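You operate a simulated robot arm through the tools that you are given. There is no shell and no other tool. Be economical: measure what you need, move in short steps, check, and stop when the job is done.

The job below is to be done with a simulated two-armed robot. You get a single attempt, and the scene is never put back.

JOB
Pick up the cream filter with the largest size on its label from the tank shelf with one hand, pass it to the other hand and put it on the shelf a. Set down upright: cream filter.

The check looks at the end state, three seconds after you hand in, the way a careful person would. Anything else that was tipped, shoved, dropped, spilled or broken makes it a failure.

ROBOT AND FRAMES
Two 7-joint arms with two-finger grippers on one trunk, on a base that drives. Base frame: it is fixed to the floor where the robot stands at the start and does not move with it; the origin is under the middle of the robot, x ahead of it, y to its left, z up; the surface under the hand at the start is at about z = 560. Lengths are in mm, angles in degrees, forces in N, time in s.
The left shoulder is at the start at [78, 151, 888], the right one opposite. With the tool pointing down near the work surface each hand reaches from about 340 to 800 mm from the robot's upright axis, wherever it stands, measured 20 degrees to its own side. Places, roughly: shelf A [-1800, -2900, 400]. Payload 2.54 kg a hand.
The tool frame of a hand sits at the grasp point between the pads (the TCP): z along the fingers, y along the line on which they close. The tips reach 30 mm beyond it. The gripper opens to 116 mm. The gripper's body begins 95 mm behind the TCP.
Orientation is that of the tool frame in the base frame, as a unit quaternion [x, y, z, w]. With the fingers straight down and closing along the base's y, the tool's x points along the base's -x, its y along +y and its z along -z.

CONTROLS
- The arms move only by the tool drive_tool. It takes "left_increments", "right_increments" or both (then of equal length, played together; a hand with none holds still); each is a list of rows, each an object (a shift or turn left out is 0, a gripper value left out holds the last) with "claw": the finger opening in mm, from 0 to 116; "dp": the shift along the tool's x, y, z in units of 300 mm (1.0 is 300 mm), a list of three; "dr": the turn, a rotation vector about the tool's x, y, z in units of 45 degrees (1.0 is 45 degrees), a list of three. In form: [{"claw": claw, "dp": [x, y, z], "dr": [wx, wy, wz]}, ...]. A call has 1 to 10 rows; each row is the pose to reach, as a shift and turn from the pose commanded when the call began, along the tool's axes at that moment. A call with a number of a shift or a turn outside -1 to 1 is refused whole. A row lasts 0.2 s, in which the tool goes at most 50 mm and 8.6 degrees; a call with a longer step from one row to the next is refused whole, and so is a gripper value outside its range. A pose out of reach is approached as far as the arm can. The call stops where the force on the tool passes 40 N (or 10 N more than at its start, if that is more) or the arm is blocked; 0.2 s more then pass. The fingers move at their own pace (about 72 mm/s each) and stop on an object; they squeeze with about 30 N. The grip force told is the motor's: it shows also when the fingers shut on nothing. Time passes only in rows, and 0.2 s behind the last, so rows that repeat a pose let the fingers close. It gives the time, the measured TCP pose, the force on the tool (base axes), the opening and the grip force at its end, in the units of the frame above (readings bear some noise), with the torque about the TCP (base axes, N m) and any sound that the robot's microphone picked up, and new pictures: "views" is both (left out), scene, wrist or none (wrist: the cameras of the hands that moved).
- Cameras (640 x 400 px; columns grow to the right, rows downward): "scene" is now at [157.6, -16.9, 1014.6]; the picture's right is [-0.19, -0.98, 0.00], its down [-0.48, 0.09, -0.87] and it looks along [0.86, -0.16, -0.49] (base axes); focal length 258 px, centre (320, 200). "left" rides on the left gripper at [69, 15, -122] in its tool frame; the picture's right is [-0.21, 0.98, 0.00], its down [-0.83, -0.18, -0.53] and it looks along [-0.52, -0.11, 0.85] (tool axes); focal length 251 px, centre (320, 200). "right" rides on the right gripper at [69, -15, -122] in its tool frame; the picture's right is [0.21, 0.98, 0.00], its down [-0.83, 0.18, -0.53] and it looks along [-0.52, 0.11, 0.85] (tool axes); focal length 251 px, centre (320, 200). There is no depth. A picture from a camera that has moved, and an enlarged one, comes with that camera's place and axes in the base frame and with its lens.
- slide_trunk(by): slides the trunk up (or, below 0, down) by that many mm; the arms and the scene camera ride with it, the base frame stays. It gives what a move gives, with no picture.
- base_move(legs): drives the robot by 1 to 6 legs, each [ahead, left, turn to the left] in mm, mm and degrees, along the robot's own axes; the way and the turn of a leg run together, so that a leg with both is an arc; at most 1500 mm and 180 degrees a leg. The arms and the cameras ride along, it lands a little off, and it stops where it bumps. It gives what a move gives, and a new picture of the scene camera.
- head_to(pan, tilt): turns the head with the scene camera to pan (to the left, within 80 degrees either way) and tilt (down, from -29 to 69), counted from straight ahead of the robot. It gives what a move gives, and a new picture of the scene camera.
- inspect(camera, box): a new picture of the part [left, top, right, bottom] of that camera's present view, enlarged. No time passes.
- job_done(): hands the job in; it is judged then, once.

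Work in short steps. Places have to be worked out from the pictures, the camera data and where the tool is seen: move nearer, look again, correct. Check each grasp and each placing, and mend what went wrong. You have 120 turns and 260 pictures in all, those below and enlarged ones among them. Open the grippers and draw the arms clear of the work before you hand the job in, unless the task says otherwise; then end with one line.

The tools are called after ">>>" as a command line: name --argument value ..., lists and objects as JSON in quotes. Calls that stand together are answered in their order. drive_tool: Moves the arms, as the interface text tells. Its arguments: {"type":"object","properties":{"left_increments":{"type":"array","items":{"type":"object","properties":{"claw":{"type":"number"},"dp":{"type":"array","items":{"type":"number"}},"dr":{"type":"array","items":{"type":"number"}}}}},"right_increments":{"type":"array","items":{"type":"object","properties":{"claw":{"type":"number"},"dp":{"type":"array","items":{"type":"number"}},"dr":{"type":"array","items":{"type":"number"}}}}},"views":{"type":"string","enum":["both","scene","wrist","none"]}},"required":[]} The other tools are called the same way: slide_trunk (by) slides the trunk up or down; base_move (legs) drives the base; head_to (pan, tilt) turns the head that bears the scene camera; inspect (camera, box) takes an enlarged picture of a part of a camera's view; job_done () hands the job in.

At the start:

```text
t: 0.0
left_ee_pos: [592.4, 107.9, 815.1]
left_tcp_rot: [0.0, 1.0, 0.0, 0.0]
left_force: [-0.1, 0.3, 0.1]
left_wrist_torque: [0.03, 0.01, -0.02]
left_width: 116.0
left_finger_force: 0.0
right_ee_pos: [401.6, -265.0, 891.4]
right_tcp_rot: [0.001, 1.0, 0.0, 0.0]
right_force: [0.0, 0.4, 0.0]
right_wrist_torque: [0.02, 0.0, -0.02]
right_width: 115.9
right_finger_force: 0.1
trunk travel left (down, up): [-125.0, 164.0]
robot x, y, heading: [-1.4, 0.8, 0.0]
head pan, tilt: [-10.8, 29.1]
```

scene: 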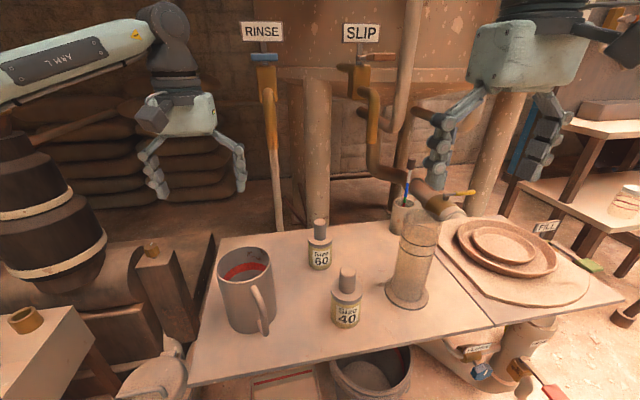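
right: 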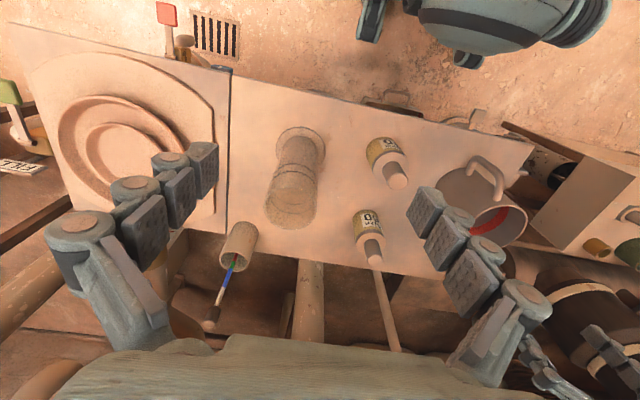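
left: 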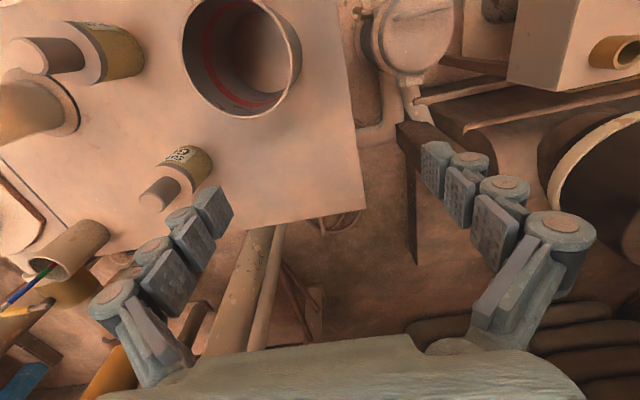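

The table ahead shows two labelled bottles (Size 60, Size 40). I will enlarge the view to read labels and find signs.

>>> inspect --camera "scene" --box '[200, 200, 460, 362]'

>>> inspect --camera "scene" --box '[440, 100, 640, 400]'

>>> head_to --pan 60 --tilt 25

```text
2.46 times, centred on (330, 281) of scene
camera zoom: at [157.6, -16.9, 1014.6], right [-0.19, -0.98, 0.0], down [-0.48, 0.09, -0.87], along [0.86, -0.16, -0.49], focal length 635 px, centre (295, 1)
```

zoom: 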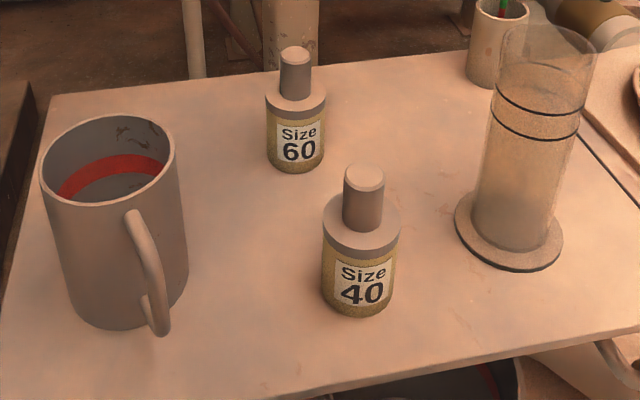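

```text
1.33 times, centred on (540, 250) of scene
camera zoom: at [157.6, -16.9, 1014.6], right [-0.19, -0.98, 0.0], down [-0.48, 0.09, -0.87], along [0.86, -0.16, -0.49], focal length 344 px, centre (27, 133)
```

zoom: 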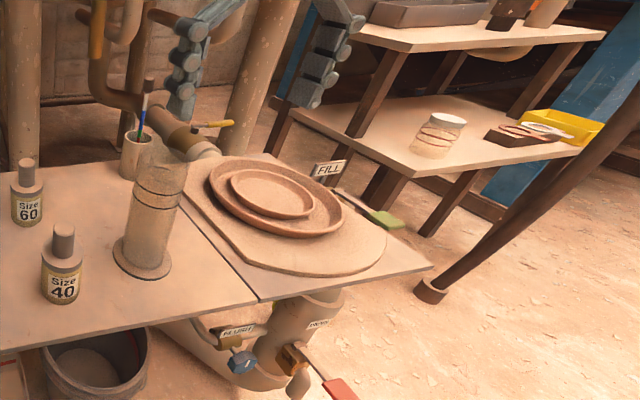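

```text
t: 1.4
left_ee_pos: [592.2, 108.8, 815.0]
left_tcp_rot: [0.0, 1.0, 0.0, 0.001]
left_force: [-0.2, 0.0, -0.3]
left_wrist_torque: [-0.01, 0.02, 0.01]
left_width: 116.0
left_finger_force: 0.0
right_ee_pos: [401.8, -265.9, 890.8]
right_tcp_rot: [-0.001, 1.0, 0.0, 0.0]
right_force: [0.1, 0.2, 0.5]
right_wrist_torque: [-0.01, -0.02, 0.0]
right_width: 116.1
right_finger_force: 0.1
trunk travel left (down, up): [-125.0, 164.0]
robot x, y, heading: [0.2, -0.7, 0.3]
head pan, tilt: [60.0, 25.0]
camera scene: at [114.5, 79.9, 1021.2], right [0.87, -0.5, 0.0], down [-0.21, -0.37, -0.91], along [0.45, 0.78, -0.42], focal length 258 px, centre (320, 200)
```

scene: 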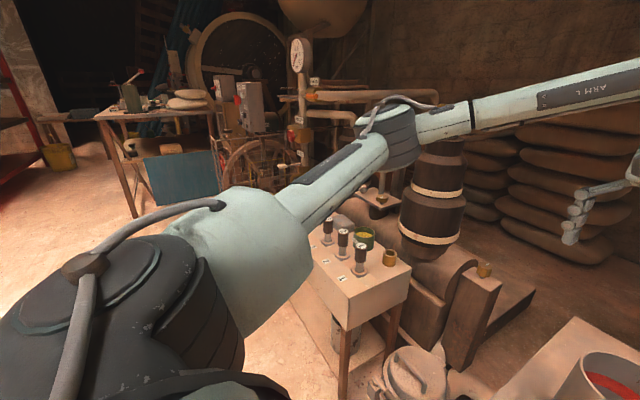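

Left there is a small block with vial-like items. I'll enlarge there and look to the right.

>>> inspect --camera "scene" --box '[300, 190, 460, 310]'

>>> inspect --camera "scene" --box '[30, 0, 350, 200]'

>>> head_to --pan -70 --tilt 25

```text
3.33 times, centred on (380, 250) of scene
camera zoom: at [114.5, 79.9, 1021.2], right [0.87, -0.5, 0.0], down [-0.21, -0.37, -0.91], along [0.45, 0.78, -0.42], focal length 860 px, centre (120, 33)
```

zoom: 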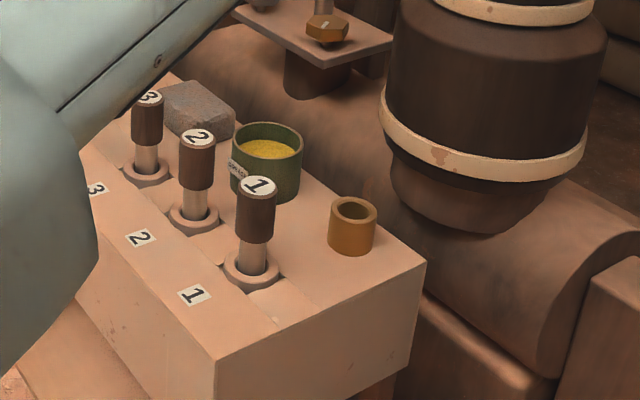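

```text
2.00 times, centred on (190, 100) of scene
camera zoom: at [114.5, 79.9, 1021.2], right [0.87, -0.5, 0.0], down [-0.21, -0.37, -0.91], along [0.45, 0.78, -0.42], focal length 516 px, centre (580, 400)
```

zoom: 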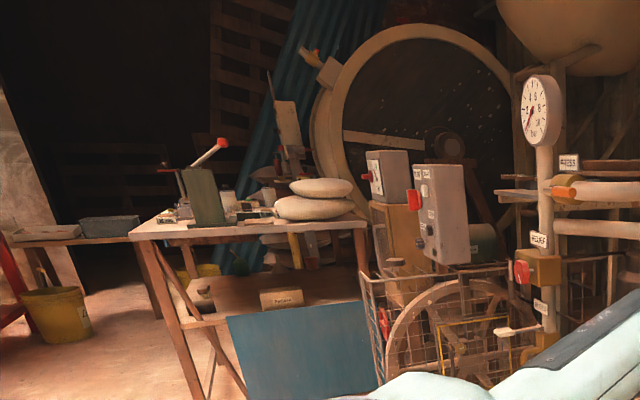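

```text
t: 3.5
left_ee_pos: [593.1, 108.7, 815.5]
left_tcp_rot: [0.0, 1.0, -0.001, 0.0]
left_force: [-0.3, -0.7, 0.0]
left_wrist_torque: [-0.01, -0.05, -0.01]
left_width: 116.1
left_finger_force: 0.1
right_ee_pos: [402.2, -265.8, 890.5]
right_tcp_rot: [0.001, 1.0, 0.0, 0.0]
right_force: [0.1, 0.4, -0.1]
right_wrist_torque: [0.0, 0.0, -0.04]
right_width: 115.9
right_finger_force: 0.0
trunk travel left (down, up): [-125.0, 164.0]
robot x, y, heading: [0.2, -0.0, -0.1]
head pan, tilt: [-70.0, 25.0]
camera scene: at [100.0, -86.5, 1021.2], right [-0.94, -0.34, 0.0], down [-0.14, 0.4, -0.91], along [0.31, -0.85, -0.42], focal length 258 px, centre (320, 200)
```

scene: 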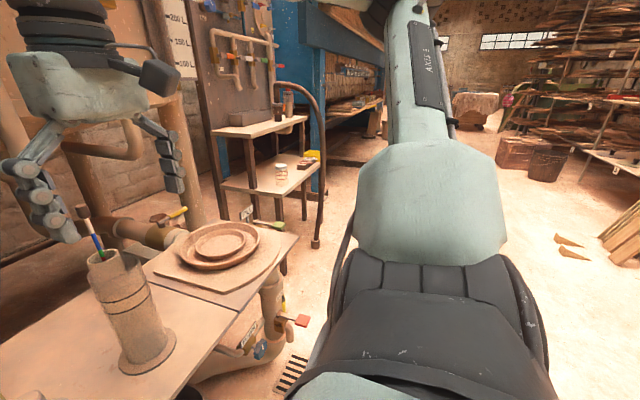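

Let me enlarge the right-hand rack and pan the wall in front.

>>> inspect --camera "scene" --box '[180, 40, 340, 260]'

>>> inspect --camera "scene" --box '[440, 20, 640, 200]'

>>> head_to --pan 0 --tilt -5

```text
1.82 times, centred on (260, 150) of scene
camera zoom: at [100.0, -86.5, 1021.2], right [-0.94, -0.34, 0.0], down [-0.14, 0.4, -0.91], along [0.31, -0.85, -0.42], focal length 469 px, centre (429, 291)
```

zoom: 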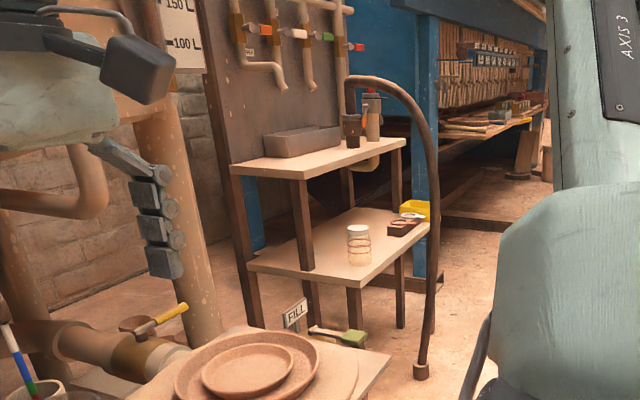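

```text
2.22 times, centred on (540, 110) of scene
camera zoom: at [100.0, -86.5, 1021.2], right [-0.94, -0.34, 0.0], down [-0.14, 0.4, -0.91], along [0.31, -0.85, -0.42], focal length 574 px, centre (-169, 400)
```

zoom: 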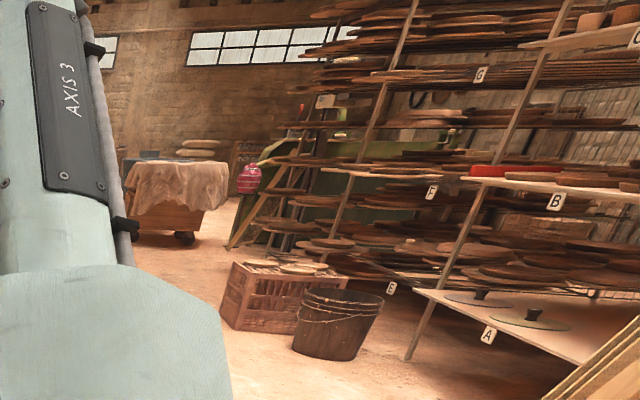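

```text
t: 4.9
left_ee_pos: [592.3, 107.4, 815.4]
left_tcp_rot: [0.001, 1.0, 0.0, 0.0]
left_force: [-1.0, 0.3, -0.2]
left_wrist_torque: [0.01, -0.02, -0.04]
left_width: 115.9
left_finger_force: 0.1
right_ee_pos: [401.3, -264.9, 891.9]
right_tcp_rot: [0.001, 1.0, 0.0, 0.0]
right_force: [-0.6, -0.5, 0.8]
right_wrist_torque: [0.02, 0.0, 0.05]
right_width: 115.9
right_finger_force: 0.0
trunk travel left (down, up): [-125.0, 164.0]
robot x, y, heading: [-0.4, -0.9, -0.2]
head pan, tilt: [0.0, -5.0]
camera scene: at [155.9, 0.0, 1069.3], right [0.0, -1.0, 0.0], down [0.09, 0.0, -1.0], along [1.0, 0.0, 0.09], focal length 258 px, centre (320, 200)
```

scene: 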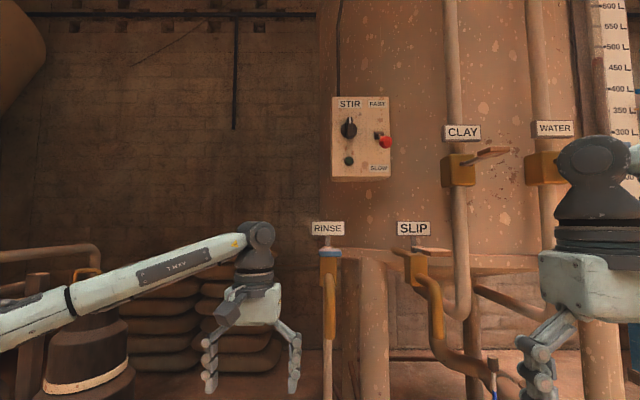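

The wrist views see the shelf from other sides; I'll enlarge them to check the labels and whether any other filter exists.

>>> inspect --camera "right" --box '[320, 110, 480, 280]'

>>> inspect --camera "left" --box '[0, 0, 320, 250]'

>>> head_to --pan -5 --tilt 55

```text
2.35 times, centred on (400, 195) of right
camera zoom: at [333.9, -280.4, 1012.9], right [-0.21, 0.98, 0.0], down [0.83, 0.18, 0.53], along [0.52, 0.11, -0.85], focal length 592 px, centre (132, 212)
```

zoom: 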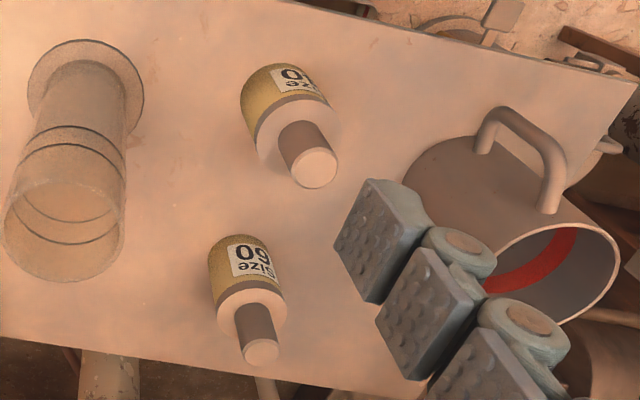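

```text
1.60 times, centred on (160, 125) of left
camera zoom: at [524.4, 123.6, 937.6], right [0.21, 0.98, 0.0], down [0.83, -0.18, 0.53], along [0.52, -0.11, -0.85], focal length 402 px, centre (576, 320)
```

zoom: 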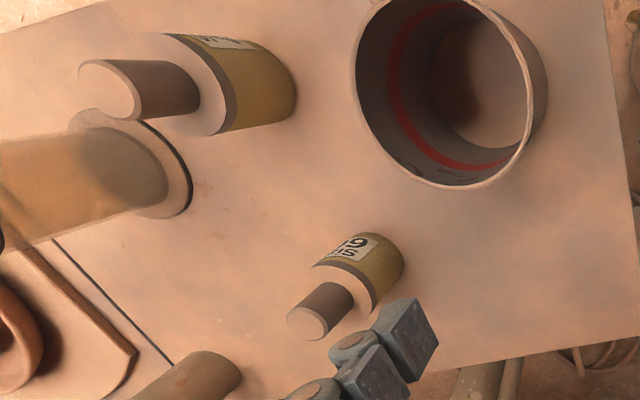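

```text
t: 6.2
left_ee_pos: [592.1, 109.0, 815.8]
left_tcp_rot: [0.0, 1.0, 0.0, 0.0]
left_force: [0.0, 0.3, 0.1]
left_wrist_torque: [0.02, 0.0, 0.01]
left_width: 116.0
left_finger_force: 0.0
right_ee_pos: [401.7, -263.8, 890.7]
right_tcp_rot: [-0.001, 1.0, 0.0, 0.0]
right_force: [0.2, 0.7, 0.0]
right_wrist_torque: [0.05, -0.02, 0.03]
right_width: 116.1
right_finger_force: 0.0
trunk travel left (down, up): [-125.0, 164.0]
robot x, y, heading: [2.4, 3.7, 0.1]
head pan, tilt: [-5.0, 55.0]
camera scene: at [140.3, -6.2, 977.3], right [-0.09, -1.0, 0.0], down [-0.82, 0.07, -0.57], along [0.57, -0.05, -0.82], focal length 258 px, centre (320, 200)
```

scene: 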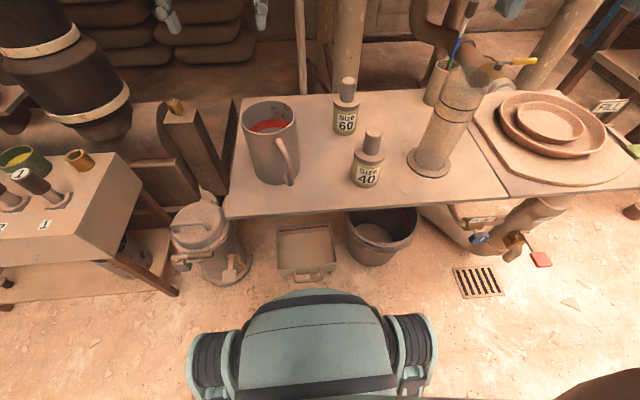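

Size 60 is the larger; I judge its axis at about [645, -110], handle (28 mm wide) from z≈620 to 680. I move the left hand aside and the right hand over the filter at height.

>>> drive_tool --left_increments '[{"dp": [0.1, 0.1, -0.03]}, {"dp": [0.2, 0.2, -0.06]}, {"dp": [0.3, 0.3, -0.1]}, {"dp": [0.3, 0.3, -0.1]}, {"dp": [0.3, 0.3, -0.1]}, {"dp": [0.3, 0.3, -0.1]}, {"dp": [0.3, 0.3, -0.1]}]' --right_increments '[{"dp": [0, 0, 0], "claw": 80}, {"dp": [-0.13, 0.08, 0]}, {"dp": [-0.26, 0.16, 0]}, {"dp": [-0.39, 0.24, 0]}, {"dp": [-0.52, 0.32, 0]}, {"dp": [-0.65, 0.41, 0]}, {"dp": [-0.77, 0.51, 0]}]' --views "both"

```text
t: 7.8
left_ee_pos: [501.8, 198.1, 845.9]
left_tcp_rot: [0.0, 1.0, 0.0, 0.0]
left_force: [0.4, -0.3, -0.7]
left_wrist_torque: [0.0, 0.04, 0.01]
left_width: 116.0
left_finger_force: 0.0
right_ee_pos: [576.4, -158.5, 891.9]
right_tcp_rot: [0.0, 1.0, -0.001, 0.0]
right_force: [-0.4, 0.2, -1.0]
right_wrist_torque: [-0.06, 0.0, -0.01]
right_width: 79.6
right_finger_force: 0.0
right hand out of reach, approached as far as the arm can: row 6, 7
trunk travel left (down, up): [-125.0, 164.0]
robot x, y, heading: [2.4, -0.7, 0.2]
head pan, tilt: [-5.0, 55.0]
camera scene: at [140.5, -6.3, 977.1], right [-0.09, -1.0, 0.0], down [-0.82, 0.07, -0.57], along [0.57, -0.05, -0.82], focal length 258 px, centre (320, 200)
camera right: at [508.1, -173.5, 1013.6], right [-0.22, 0.98, 0.0], down [0.83, 0.18, 0.53], along [0.52, 0.11, -0.85], focal length 251 px, centre (320, 200)
camera left: at [434.8, 213.1, 968.1], right [0.21, 0.98, 0.0], down [0.83, -0.18, 0.53], along [0.52, -0.11, -0.85], focal length 251 px, centre (320, 200)
```

scene: 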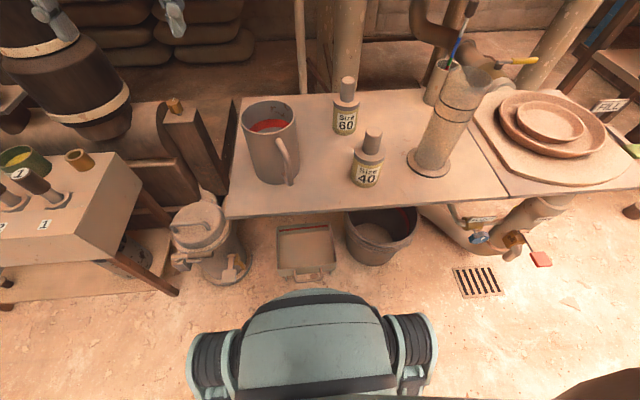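
right: 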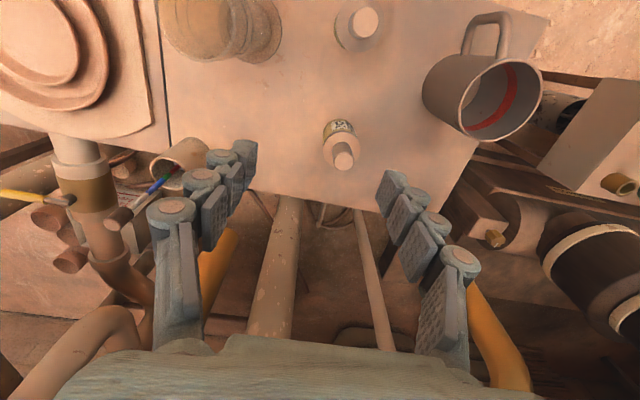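
left: 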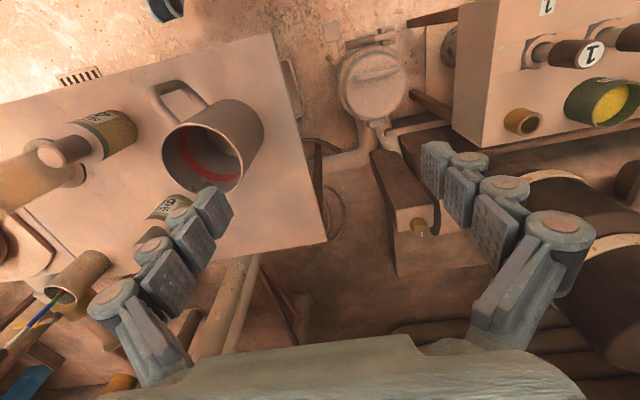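

The height limited reach. The wrist view puts the handle at about [640, -112]. I lower the right hand and read where it goes.

>>> drive_tool --right_increments '[{"dp": [0, 0, 0.1]}, {"dp": [0, 0, 0.2]}, {"dp": [0, 0, 0.3]}, {"dp": [0, 0, 0.37]}]' --views "none"

```text
t: 8.8
left_ee_pos: [503.3, 198.9, 847.1]
left_tcp_rot: [0.001, 1.0, 0.0, 0.0]
left_force: [-1.3, 0.2, 0.5]
left_wrist_torque: [0.03, -0.01, 0.03]
left_width: 116.0
left_finger_force: 0.1
right_ee_pos: [578.0, -159.8, 782.8]
right_tcp_rot: [0.0, 1.0, 0.0, 0.0]
right_force: [-0.8, 0.4, -0.3]
right_wrist_torque: [-0.02, -0.02, 0.0]
right_width: 80.0
right_finger_force: 0.0
trunk travel left (down, up): [-125.0, 164.0]
robot x, y, heading: [0.9, -3.3, -0.1]
head pan, tilt: [-5.0, 55.0]
```

Now shift over the filter axis.

>>> drive_tool --right_increments '[{"dp": [-0.1, 0.08, 0], "claw": 76}, {"dp": [-0.207, 0.158, 0]}, {"dp": [-0.207, 0.158, 0]}]' --views "wrist"

```text
t: 9.6
left_ee_pos: [502.9, 197.1, 847.4]
left_tcp_rot: [0.0, 1.0, -0.001, 0.0]
left_force: [0.2, -0.8, 0.2]
left_wrist_torque: [0.01, 0.0, -0.04]
left_width: 116.3
left_finger_force: 0.1
right_ee_pos: [599.8, -150.7, 780.6]
right_tcp_rot: [0.0, 1.0, 0.001, 0.001]
right_force: [-0.5, -0.5, 0.4]
right_wrist_torque: [0.0, 0.0, 0.01]
right_width: 76.0
right_finger_force: 0.1
right hand out of reach, approached as far as the arm can: row 1, 2, 3
trunk travel left (down, up): [-125.0, 164.0]
robot x, y, heading: [-0.2, -3.7, -0.0]
head pan, tilt: [-5.0, 55.0]
camera right: at [530.6, -165.5, 901.9], right [-0.21, 0.98, 0.0], down [0.83, 0.18, 0.54], along [0.52, 0.12, -0.84], focal length 251 px, centre (320, 200)
```

right: 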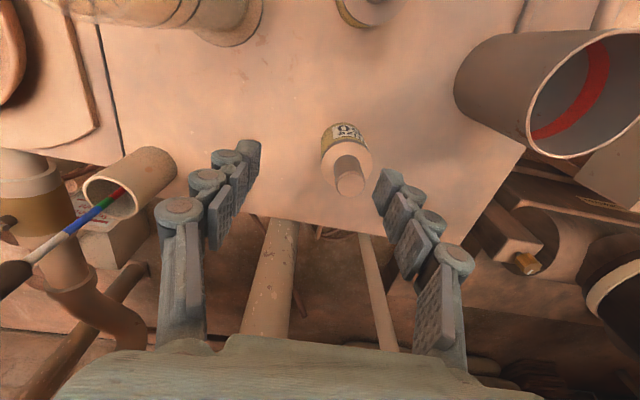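

The arm runs out of reach at this height; I lower the trunk 60 mm (tips stay above the handle top) to gain reach.

>>> slide_trunk --by -60

>>> drive_tool --right_increments '[{"dp": [-0.07, 0.07, -0.03]}, {"dp": [-0.14, 0.135, -0.03]}, {"dp": [-0.14, 0.135, -0.03]}]' --views "wrist"

```text
t: 10.6
left_ee_pos: [502.5, 197.6, 786.3]
left_tcp_rot: [0.0, 1.0, -0.001, 0.0]
left_force: [0.4, 0.1, -0.4]
left_wrist_torque: [-0.02, -0.02, 0.0]
left_width: 116.0
left_finger_force: 0.0
right_ee_pos: [600.4, -149.7, 719.9]
right_tcp_rot: [-0.001, 1.0, 0.001, 0.002]
right_force: [0.8, -0.3, 0.1]
right_wrist_torque: [-0.02, -0.01, -0.02]
right_width: 76.2
right_finger_force: 0.2
trunk travel left (down, up): [-65.0, 224.0]
robot x, y, heading: [-0.4, 1.1, 0.2]
head pan, tilt: [-5.0, 55.0]
```

```text
t: 11.4
left_ee_pos: [503.0, 197.2, 787.1]
left_tcp_rot: [0.0, 1.0, -0.001, -0.001]
left_force: [-0.6, 0.8, -0.5]
left_wrist_torque: [0.0, 0.0, -0.02]
left_width: 116.1
left_finger_force: 0.2
right_ee_pos: [599.4, -150.5, 727.2]
right_tcp_rot: [0.0, 1.0, 0.0, 0.002]
right_force: [-0.9, 0.2, 0.3]
right_wrist_torque: [0.0, 0.03, 0.01]
right_width: 76.0
right_finger_force: 0.0
right hand out of reach, approached as far as the arm can: row 1, 2, 3
trunk travel left (down, up): [-65.0, 224.0]
robot x, y, heading: [-0.2, -1.1, 0.0]
head pan, tilt: [-5.0, 55.0]
camera right: at [531.2, -166.2, 849.0], right [-0.21, 0.98, 0.0], down [0.82, 0.18, 0.54], along [0.52, 0.12, -0.84], focal length 251 px, centre (320, 200)
```

right: 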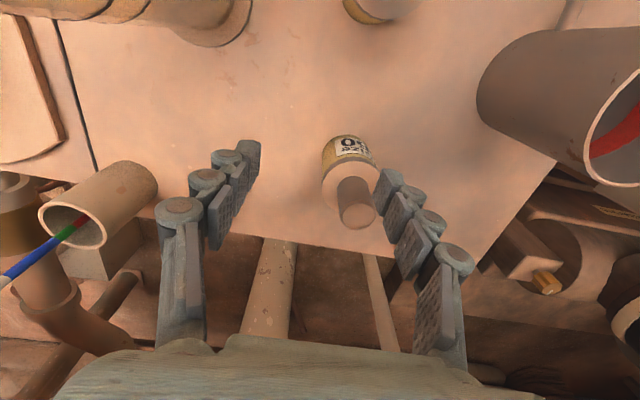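

Wrong direction: the reach envelope rides with the trunk, so raising it and lowering the hand is what helps. I raise the trunk 130 mm, then go down-and-forward.

>>> slide_trunk --by 130

>>> drive_tool --right_increments '[{"dp": [0, 0, 0.15]}, {"dp": [0, 0, 0.3]}, {"dp": [0, 0, 0.42]}, {"dp": [-0.07, 0.07, 0.42]}, {"dp": [-0.137, 0.13, 0.42]}, {"dp": [-0.137, 0.13, 0.42]}]' --views "wrist"

```text
t: 13.0
left_ee_pos: [502.9, 198.5, 916.3]
left_tcp_rot: [0.0, 1.0, 0.0, 0.0]
left_force: [-0.4, -0.1, -0.3]
left_wrist_torque: [-0.02, 0.0, 0.0]
left_width: 116.2
left_finger_force: 0.1
right_ee_pos: [600.2, -150.6, 857.3]
right_tcp_rot: [0.0, 1.0, 0.001, 0.001]
right_force: [-0.2, 0.6, 0.4]
right_wrist_torque: [0.0, 0.04, 0.01]
right_width: 76.0
right_finger_force: 0.1
trunk travel left (down, up): [-195.0, 94.0]
robot x, y, heading: [-1.1, -2.2, -0.3]
head pan, tilt: [-5.0, 55.0]
```

```text
t: 14.4
left_ee_pos: [502.0, 199.2, 915.5]
left_tcp_rot: [0.0, 1.0, 0.0, 0.0]
left_force: [-0.4, -0.5, 0.0]
left_wrist_torque: [0.02, 0.01, 0.0]
left_width: 115.9
left_finger_force: 0.0
right_ee_pos: [591.8, -157.8, 750.4]
right_tcp_rot: [0.0, 1.0, 0.001, 0.002]
right_force: [0.3, 0.0, 0.5]
right_wrist_torque: [0.02, 0.0, -0.03]
right_width: 76.2
right_finger_force: 0.1
right hand out of reach, approached as far as the arm can: row 2, 3, 4, 5, 6
trunk travel left (down, up): [-195.0, 94.0]
robot x, y, heading: [-0.8, -1.9, 0.1]
head pan, tilt: [-5.0, 55.0]
camera right: at [524.2, -174.0, 872.3], right [-0.21, 0.98, 0.0], down [0.82, 0.18, 0.54], along [0.52, 0.12, -0.84], focal length 251 px, centre (320, 200)
```

right: 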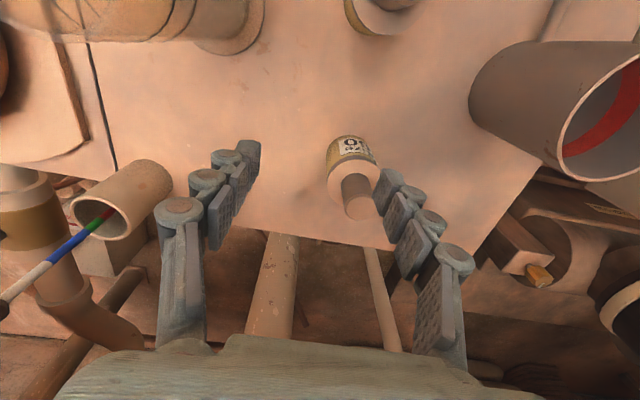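

The reach is poorer across the body; the spec is for 20° to the hand's own side. I'll raise the right hand a bit, tuck the left, and shift the base ~130 mm left so the filter lies at the right arm's side.

>>> drive_tool --left_increments '[{"dp": [0.1, -0.03, 0]}, {"dp": [0.2, -0.06, 0]}, {"dp": [0.3, -0.1, 0]}]' --right_increments '[{"dp": [0.05, 0, -0.1]}, {"dp": [0.1, 0, -0.15]}, {"dp": [0.1, 0, -0.15]}]' --views "none"

>>> base_move --legs '[[0, 130, 0]]'

```text
t: 15.2
left_ee_pos: [411.9, 169.3, 916.0]
left_tcp_rot: [0.0, 1.0, 0.0, 0.0]
left_force: [0.8, 0.3, 0.1]
left_wrist_torque: [-0.01, 0.0, 0.04]
left_width: 116.0
left_finger_force: 0.2
right_ee_pos: [563.0, -159.1, 795.2]
right_tcp_rot: [0.0, 1.0, 0.002, 0.001]
right_force: [-0.1, 0.5, 0.3]
right_wrist_torque: [-0.01, 0.02, 0.0]
right_width: 76.0
right_finger_force: 0.1
trunk travel left (down, up): [-195.0, 94.0]
robot x, y, heading: [4.7, -3.8, -0.1]
head pan, tilt: [-5.0, 55.0]
```

```text
t: 17.1
left_ee_pos: [412.1, 299.5, 916.1]
left_tcp_rot: [-0.001, 1.0, 0.0, 0.0]
left_force: [-0.1, -0.7, 0.0]
left_wrist_torque: [0.01, -0.03, -0.01]
left_width: 116.0
left_finger_force: 0.0
right_ee_pos: [564.0, -27.4, 794.7]
right_tcp_rot: [0.001, 1.0, 0.001, 0.001]
right_force: [-0.2, -0.2, 0.1]
right_wrist_torque: [0.01, 0.03, 0.01]
right_width: 75.9
right_finger_force: 0.0
trunk travel left (down, up): [-195.0, 94.0]
robot x, y, heading: [-2.0, 129.6, 0.2]
head pan, tilt: [-5.0, 55.0]
camera scene: at [140.2, 124.6, 1047.2], right [-0.09, -1.0, 0.0], down [-0.82, 0.07, -0.57], along [0.57, -0.05, -0.82], focal length 258 px, centre (320, 200)
```

scene: 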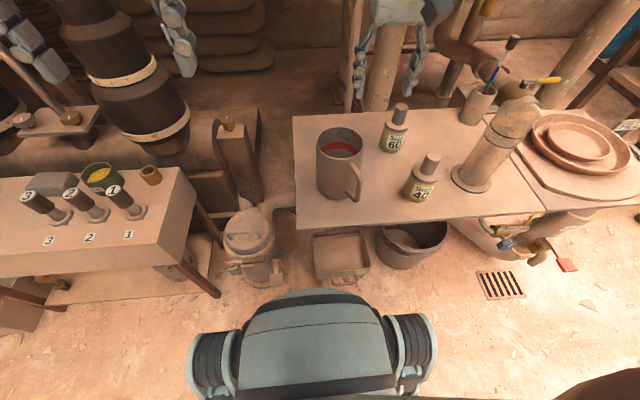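

Base moved as wanted. Now bring the right hand over the filter at z≈730.

>>> drive_tool --right_increments '[{"dp": [-0.08, -0.1, 0.05]}, {"dp": [-0.16, -0.19, 0.1]}, {"dp": [-0.253, -0.28, 0.17]}, {"dp": [-0.253, -0.28, 0.21]}, {"dp": [-0.253, -0.28, 0.21]}]' --views "wrist"

```text
t: 18.3
left_ee_pos: [411.1, 299.2, 916.5]
left_tcp_rot: [-0.001, 1.0, 0.0, -0.001]
left_force: [-0.7, 0.7, 0.4]
left_wrist_torque: [-0.02, 0.02, -0.04]
left_width: 116.1
left_finger_force: 0.1
right_ee_pos: [641.0, -112.0, 730.7]
right_tcp_rot: [0.0, 1.0, 0.001, 0.001]
right_force: [-0.2, -0.2, 0.4]
right_wrist_torque: [0.0, 0.0, 0.0]
right_width: 76.0
right_finger_force: 0.0
trunk travel left (down, up): [-195.0, 94.0]
robot x, y, heading: [-0.7, 132.0, 0.2]
head pan, tilt: [-5.0, 55.0]
camera right: at [572.7, -127.2, 853.0], right [-0.22, 0.98, 0.0], down [0.82, 0.18, 0.54], along [0.52, 0.12, -0.84], focal length 251 px, centre (320, 200)
```

right: 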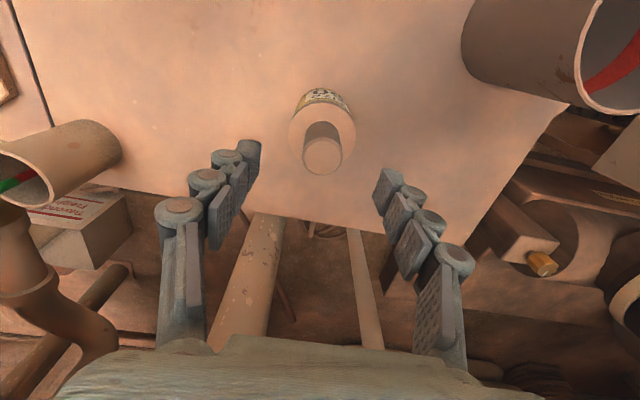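

Handle is centred between the fingers ([641,-110]). Descend to z≈658 and close.

>>> drive_tool --right_increments '[{"dp": [0, 0.005, 0.12]}, {"dp": [0, 0.005, 0.24]}, {"dp": [0, 0.005, 0.24]}]' --views "wrist"

```text
t: 19.1
left_ee_pos: [412.7, 299.0, 916.8]
left_tcp_rot: [-0.001, 1.0, 0.0, 0.0]
left_force: [-0.3, -0.8, 0.6]
left_wrist_torque: [-0.01, 0.01, 0.0]
left_width: 115.9
left_finger_force: 0.1
right_ee_pos: [624.4, -119.4, 671.0]
right_tcp_rot: [0.0, 1.0, 0.002, 0.002]
right_force: [-0.5, 0.2, 0.4]
right_wrist_torque: [0.03, 0.0, 0.03]
right_width: 76.0
right_finger_force: 0.1
right hand out of reach, approached as far as the arm can: row 1, 2, 3
trunk travel left (down, up): [-195.0, 94.0]
robot x, y, heading: [-4.9, 131.9, 0.1]
head pan, tilt: [-5.0, 55.0]
camera right: at [555.1, -134.6, 792.1], right [-0.22, 0.98, 0.0], down [0.82, 0.18, 0.54], along [0.52, 0.12, -0.84], focal length 251 px, centre (320, 200)
```

right: 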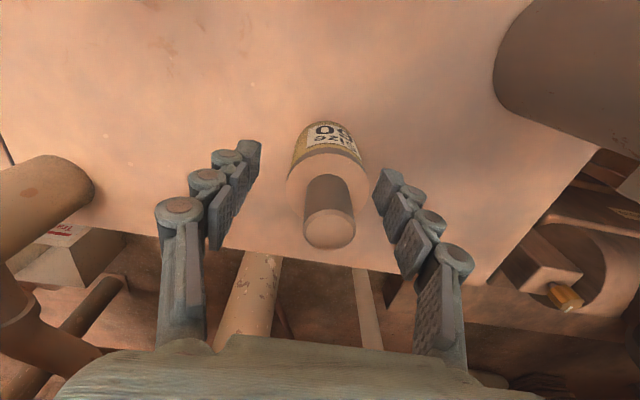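

Trunk is too high for this depth. Raise the hand ~80 mm, slide the trunk down 70, then continue.

>>> drive_tool --right_increments '[{"dp": [0, 0, -0.15]}, {"dp": [0, 0, -0.3]}, {"dp": [0, 0, -0.3]}]' --views "none"

>>> slide_trunk --by -70

>>> drive_tool --right_increments '[{"dp": [-0.06, 0.03, -0.1]}, {"dp": [-0.06, 0.03, -0.1]}]' --views "wrist"

```text
t: 19.9
left_ee_pos: [412.7, 297.7, 916.9]
left_tcp_rot: [-0.001, 1.0, 0.0, 0.0]
left_force: [0.3, 0.2, 0.3]
left_wrist_torque: [-0.02, -0.03, 0.01]
left_width: 116.1
left_finger_force: 0.1
right_ee_pos: [622.3, -119.4, 761.5]
right_tcp_rot: [0.0, 1.0, 0.001, 0.001]
right_force: [0.0, 0.0, 1.0]
right_wrist_torque: [-0.01, -0.02, 0.02]
right_width: 76.0
right_finger_force: 0.2
trunk travel left (down, up): [-195.0, 94.0]
robot x, y, heading: [0.2, 129.1, -0.3]
head pan, tilt: [-5.0, 55.0]
```

```text
t: 21.0
left_ee_pos: [412.4, 299.9, 846.4]
left_tcp_rot: [-0.001, 1.0, 0.0, 0.0]
left_force: [0.0, 0.3, 0.2]
left_wrist_torque: [0.02, -0.01, 0.0]
left_width: 116.0
left_finger_force: 0.1
right_ee_pos: [623.1, -119.1, 691.6]
right_tcp_rot: [-0.001, 1.0, 0.001, 0.002]
right_force: [-0.4, 0.1, 0.1]
right_wrist_torque: [-0.01, 0.0, 0.07]
right_width: 75.9
right_finger_force: 0.0
trunk travel left (down, up): [-125.0, 164.0]
robot x, y, heading: [0.8, 131.4, -0.1]
head pan, tilt: [-5.0, 55.0]
```

```text
t: 21.6
left_ee_pos: [411.1, 299.2, 845.8]
left_tcp_rot: [-0.001, 1.0, -0.001, 0.0]
left_force: [0.3, 0.9, -1.2]
left_wrist_torque: [0.01, 0.0, 0.0]
left_width: 115.8
left_finger_force: 0.1
right_ee_pos: [641.2, -110.1, 722.1]
right_tcp_rot: [0.0, 1.0, 0.002, 0.001]
right_force: [-0.2, -0.2, 0.7]
right_wrist_torque: [-0.01, -0.01, 0.01]
right_width: 76.2
right_finger_force: 0.0
trunk travel left (down, up): [-125.0, 164.0]
robot x, y, heading: [-2.2, 129.4, 0.0]
head pan, tilt: [-5.0, 55.0]
camera right: at [572.5, -126.0, 842.8], right [-0.22, 0.98, 0.0], down [0.82, 0.18, 0.54], along [0.52, 0.12, -0.84], focal length 251 px, centre (320, 200)
```

right: 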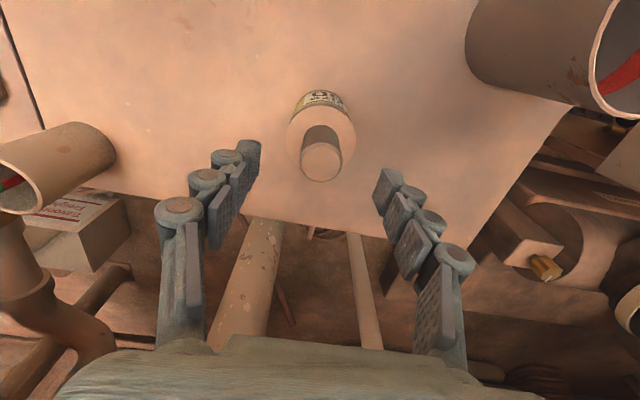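

Still centred. Descend 62 mm to z≈660.

>>> drive_tool --right_increments '[{"dp": [0, 0, 0.1]}, {"dp": [0, 0, 0.207]}, {"dp": [0, 0, 0.207]}]' --views "wrist"

```text
t: 22.4
left_ee_pos: [413.2, 298.5, 846.3]
left_tcp_rot: [-0.001, 1.0, 0.0, -0.001]
left_force: [0.8, -0.1, -0.1]
left_wrist_torque: [0.01, -0.01, 0.0]
left_width: 116.1
left_finger_force: 0.1
right_ee_pos: [640.1, -111.4, 657.4]
right_tcp_rot: [0.001, 1.0, 0.001, 0.001]
right_force: [-0.3, -0.4, 0.9]
right_wrist_torque: [-0.01, 0.02, -0.02]
right_width: 76.0
right_finger_force: 0.1
trunk travel left (down, up): [-125.0, 164.0]
robot x, y, heading: [0.1, 128.4, -0.1]
head pan, tilt: [-5.0, 55.0]
camera right: at [572.0, -126.2, 779.5], right [-0.21, 0.98, 0.0], down [0.82, 0.18, 0.54], along [0.52, 0.12, -0.84], focal length 251 px, centre (320, 200)
```

right: 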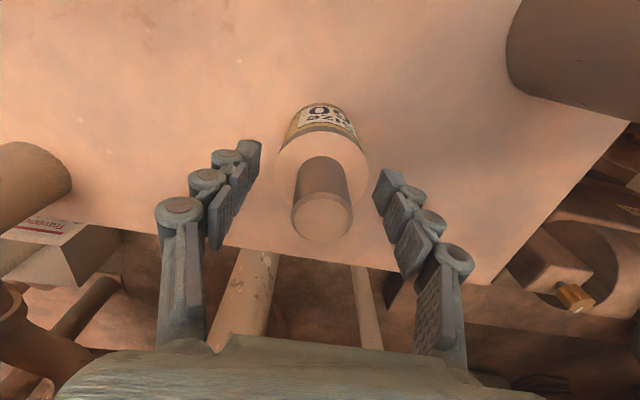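

The handle spans the pads. Close the gripper.

>>> drive_tool --right_increments '[{"claw": 10}, {"claw": 10}, {"claw": 10}, {"claw": 10}, {"claw": 10}]' --views "wrist"

```text
t: 23.6
left_ee_pos: [411.6, 299.3, 846.6]
left_tcp_rot: [-0.001, 1.0, 0.0, 0.001]
left_force: [-0.4, -0.2, -0.1]
left_wrist_torque: [-0.01, -0.02, -0.02]
left_width: 115.9
left_finger_force: 0.1
right_ee_pos: [640.0, -110.8, 658.4]
right_tcp_rot: [0.0, 1.0, 0.001, 0.001]
right_force: [-0.3, -0.3, 0.7]
right_wrist_torque: [0.01, -0.01, 0.02]
right_width: 56.7
right_finger_force: 30.6
trunk travel left (down, up): [-125.0, 164.0]
robot x, y, heading: [1.0, 128.7, 0.1]
head pan, tilt: [-5.0, 55.0]
camera right: at [571.9, -126.1, 779.9], right [-0.22, 0.98, 0.0], down [0.82, 0.18, 0.54], along [0.52, 0.12, -0.84], focal length 251 px, centre (320, 200)
```

right: 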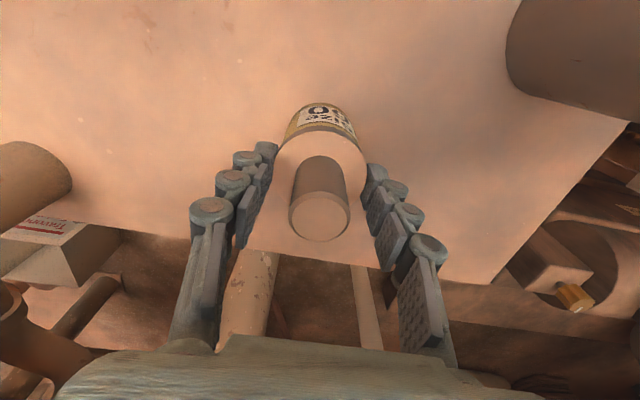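

Width 56.7 means the tips caught the body's shoulder (it is higher than judged, ~z 645). Reopen, rise 22 mm and grip only the handle.

>>> drive_tool --right_increments '[{"claw": 76}, {"claw": 76}, {"claw": 76, "dp": [0, 0, -0.04]}, {"dp": [0, 0, -0.075]}, {"dp": [0, 0, -0.075], "claw": 10}, {"dp": [0, 0, -0.075]}, {"dp": [0, 0, -0.075]}, {"dp": [0, 0, -0.075]}, {"dp": [0, 0, -0.075]}]' --views "wrist"

```text
t: 25.6
left_ee_pos: [411.9, 298.8, 847.5]
left_tcp_rot: [-0.001, 1.0, 0.0, -0.001]
left_force: [-0.3, -0.2, -0.6]
left_wrist_torque: [-0.01, -0.03, 0.02]
left_width: 115.9
left_finger_force: 0.1
right_ee_pos: [641.5, -110.7, 681.0]
right_tcp_rot: [0.0, 1.0, 0.001, 0.001]
right_force: [-0.3, 1.0, 0.5]
right_wrist_torque: [-0.02, -0.03, 0.02]
right_width: 28.7
right_finger_force: 29.9
trunk travel left (down, up): [-125.0, 164.0]
robot x, y, heading: [2.1, 128.7, 0.0]
head pan, tilt: [-5.0, 55.0]
camera right: at [572.5, -125.9, 803.0], right [-0.22, 0.98, 0.0], down [0.82, 0.18, 0.54], along [0.52, 0.12, -0.84], focal length 251 px, centre (320, 200)
```

right: 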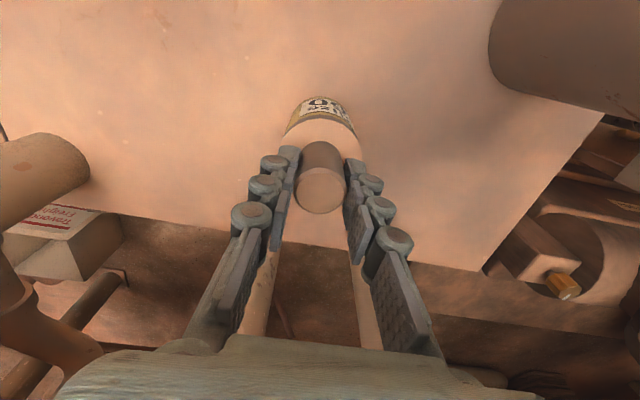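

The handle is held (28.7 mm). Lift slowly.

>>> drive_tool --right_increments '[{"dp": [0, 0, -0.05]}, {"dp": [0, 0, -0.15]}, {"dp": [0, 0, -0.25]}, {"dp": [0, 0, -0.35]}, {"dp": [0, 0, -0.42]}, {"dp": [0, 0, -0.42]}]' --views "both"

```text
t: 27.0
left_ee_pos: [412.3, 299.1, 845.7]
left_tcp_rot: [-0.001, 1.0, 0.001, 0.0]
left_force: [0.1, -0.9, -0.3]
left_wrist_torque: [0.03, 0.01, -0.03]
left_width: 116.0
left_finger_force: 0.1
right_ee_pos: [639.0, -110.5, 808.6]
right_tcp_rot: [0.0, 1.0, 0.001, 0.0]
right_force: [-0.2, -0.3, -1.1]
right_wrist_torque: [-0.01, 0.02, 0.0]
right_width: 28.4
right_finger_force: 30.4
trunk travel left (down, up): [-125.0, 164.0]
robot x, y, heading: [-1.5, 129.1, 0.5]
head pan, tilt: [-5.0, 55.0]
camera scene: at [140.2, 124.5, 977.2], right [-0.09, -1.0, 0.0], down [-0.82, 0.07, -0.57], along [0.57, -0.05, -0.82], focal length 258 px, centre (320, 200)
camera right: at [571.2, -125.5, 929.8], right [-0.22, 0.98, 0.0], down [0.82, 0.18, 0.54], along [0.52, 0.12, -0.84], focal length 251 px, centre (320, 200)
```

scene: 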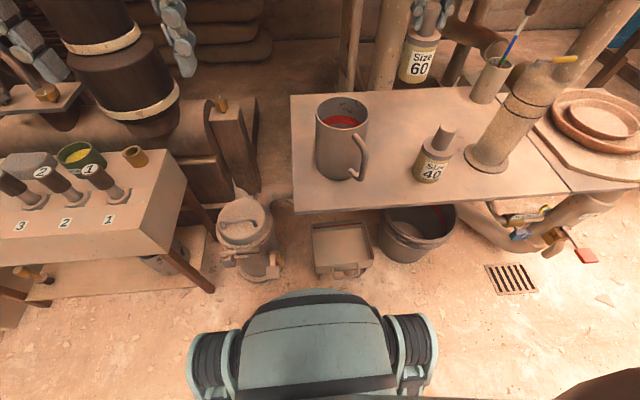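
right: 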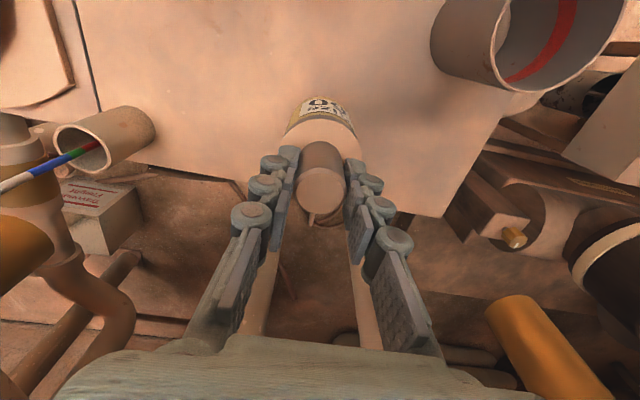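

Filter is held upright. I raise the trunk 100 mm to clear the Size 40 filter and back the robot off 600 mm.

>>> slide_trunk --by 100

>>> base_move --legs '[[-600, 0, 0]]'

>>> head_to --pan -10 --tilt 20

```text
t: 28.3
left_ee_pos: [410.9, 299.5, 945.9]
left_tcp_rot: [-0.001, 1.0, 0.0, 0.0]
left_force: [0.3, 0.2, -0.4]
left_wrist_torque: [0.05, 0.02, 0.02]
left_width: 116.2
left_finger_force: 0.1
right_ee_pos: [639.0, -110.4, 907.8]
right_tcp_rot: [0.0, 1.0, 0.001, 0.0]
right_force: [-0.2, -0.2, -0.9]
right_wrist_torque: [0.01, 0.02, 0.03]
right_width: 28.5
right_finger_force: 29.8
trunk travel left (down, up): [-225.0, 64.0]
robot x, y, heading: [2.1, 126.4, -0.1]
head pan, tilt: [-5.0, 55.0]
```

```text
t: 31.7
left_ee_pos: [-187.1, 297.8, 946.8]
left_tcp_rot: [0.0, 1.0, 0.001, -0.001]
left_force: [-0.8, 0.5, 0.9]
left_wrist_torque: [-0.01, -0.02, 0.0]
left_width: 116.2
left_finger_force: 0.1
right_ee_pos: [39.8, -111.0, 908.7]
right_tcp_rot: [0.0, 1.0, 0.001, 0.001]
right_force: [0.1, -0.5, -1.1]
right_wrist_torque: [0.01, 0.03, 0.02]
right_width: 28.6
right_finger_force: 29.7
trunk travel left (down, up): [-225.0, 64.0]
robot x, y, heading: [-598.3, 128.1, 0.0]
head pan, tilt: [-5.0, 55.0]
camera scene: at [-458.5, 124.2, 1077.3], right [-0.09, -1.0, 0.0], down [-0.82, 0.07, -0.57], along [0.57, -0.05, -0.82], focal length 258 px, centre (320, 200)
```

scene: 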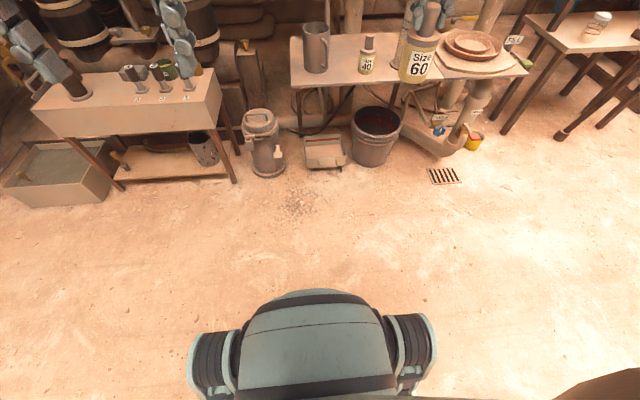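

```text
t: 32.7
left_ee_pos: [-187.4, 298.5, 946.2]
left_tcp_rot: [0.0, 1.0, 0.0, 0.001]
left_force: [-0.3, 0.2, 0.8]
left_wrist_torque: [-0.01, -0.01, -0.01]
left_width: 116.1
left_finger_force: 0.1
right_ee_pos: [40.6, -111.2, 907.8]
right_tcp_rot: [0.0, 1.0, 0.001, 0.001]
right_force: [0.2, -0.5, -0.4]
right_wrist_torque: [0.0, 0.0, 0.03]
right_width: 28.7
right_finger_force: 30.3
trunk travel left (down, up): [-225.0, 64.0]
robot x, y, heading: [-597.9, 129.3, 0.0]
head pan, tilt: [-10.0, 20.0]
camera scene: at [-438.4, 114.3, 1129.2], right [-0.17, -0.98, 0.0], down [-0.34, 0.06, -0.94], along [0.93, -0.16, -0.34], focal length 258 px, centre (320, 200)
```

scene: 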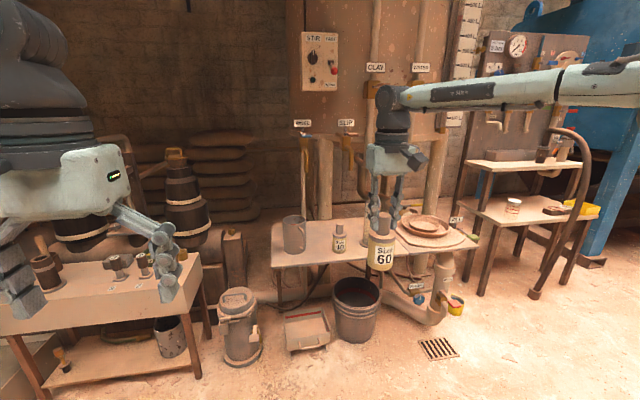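

The filter is carried well. For the hand-over: right brings it to the centre front, while the left starts rotating (45° yaw right, 30° below horizontal) to grip the body from the side, below the right fingers.

>>> drive_tool --left_increments '[{"dr": [0.052, -0.126, 0.09]}, {"dr": [0.104, -0.252, 0.18]}, {"dr": [0.156, -0.378, 0.27]}, {"dr": [0.209, -0.505, 0.362]}, {"dr": [0.261, -0.631, 0.452]}, {"dr": [0.261, -0.631, 0.452]}]' --right_increments '[{"dp": [0.078, 0.133, 0]}, {"dp": [0.157, 0.266, 0]}, {"dp": [0.236, 0.4, 0]}, {"dp": [0.314, 0.533, 0]}, {"dp": [0.393, 0.667, 0]}, {"dp": [0.393, 0.667, 0]}]' --views "none"

>>> drive_tool --left_increments '[{"dr": [0.052, -0.126, 0.09]}, {"dr": [0.104, -0.252, 0.18]}, {"dr": [0.156, -0.378, 0.27]}, {"dr": [0.209, -0.505, 0.362]}, {"dr": [0.261, -0.631, 0.452]}, {"dr": [0.261, -0.631, 0.452]}]' --views "both"

```text
t: 34.1
left_ee_pos: [-185.6, 298.1, 945.7]
left_tcp_rot: [0.174, 0.949, -0.101, 0.244]
left_force: [0.1, -0.1, -0.5]
left_wrist_torque: [0.01, -0.01, -0.01]
left_width: 115.9
left_finger_force: 0.0
right_ee_pos: [-79.4, 38.6, 903.4]
right_tcp_rot: [0.0, 1.0, 0.002, 0.002]
right_force: [-0.5, 0.5, -0.1]
right_wrist_torque: [-0.04, 0.0, 0.0]
right_width: 28.6
right_finger_force: 30.8
right hand out of reach, approached as far as the arm can: row 4, 5, 6
trunk travel left (down, up): [-225.0, 64.0]
robot x, y, heading: [-600.5, 132.4, -0.3]
head pan, tilt: [-10.0, 20.0]
```

```text
t: 35.5
left_ee_pos: [-165.9, 311.5, 955.0]
left_tcp_rot: [0.326, 0.805, -0.19, 0.457]
left_force: [-0.3, 0.0, 0.0]
left_wrist_torque: [-0.02, -0.02, 0.03]
left_width: 116.0
left_finger_force: 0.0
left hand out of reach, approached as far as the arm can: row 3, 4, 5, 6
right_ee_pos: [-78.3, 38.3, 902.6]
right_tcp_rot: [-0.001, 1.0, 0.002, 0.002]
right_force: [0.3, 0.1, -1.4]
right_wrist_torque: [0.0, -0.02, 0.01]
right_width: 28.5
right_finger_force: 29.8
trunk travel left (down, up): [-225.0, 64.0]
robot x, y, heading: [-597.9, 128.8, -0.1]
head pan, tilt: [-10.0, 20.0]
camera scene: at [-438.4, 114.2, 1129.3], right [-0.17, -0.98, 0.0], down [-0.34, 0.06, -0.94], along [0.93, -0.16, -0.34], focal length 258 px, centre (320, 200)
camera left: at [-253.8, 420.1, 957.6], right [0.76, 0.62, 0.18], down [-0.15, -0.1, 0.98], along [0.63, -0.78, 0.02], focal length 251 px, centre (320, 200)
```

scene: 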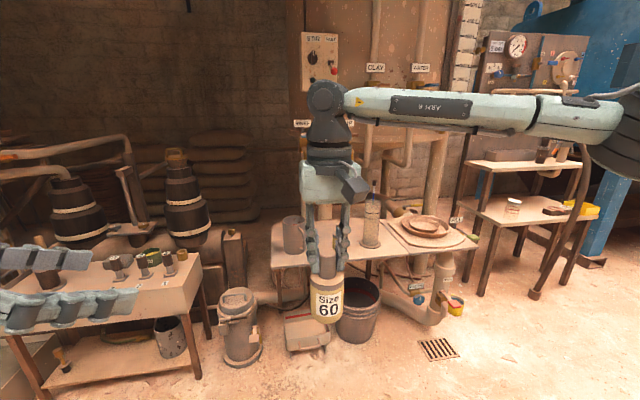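
left: 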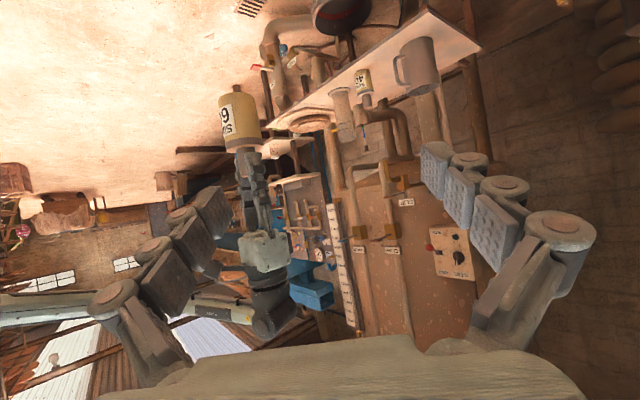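

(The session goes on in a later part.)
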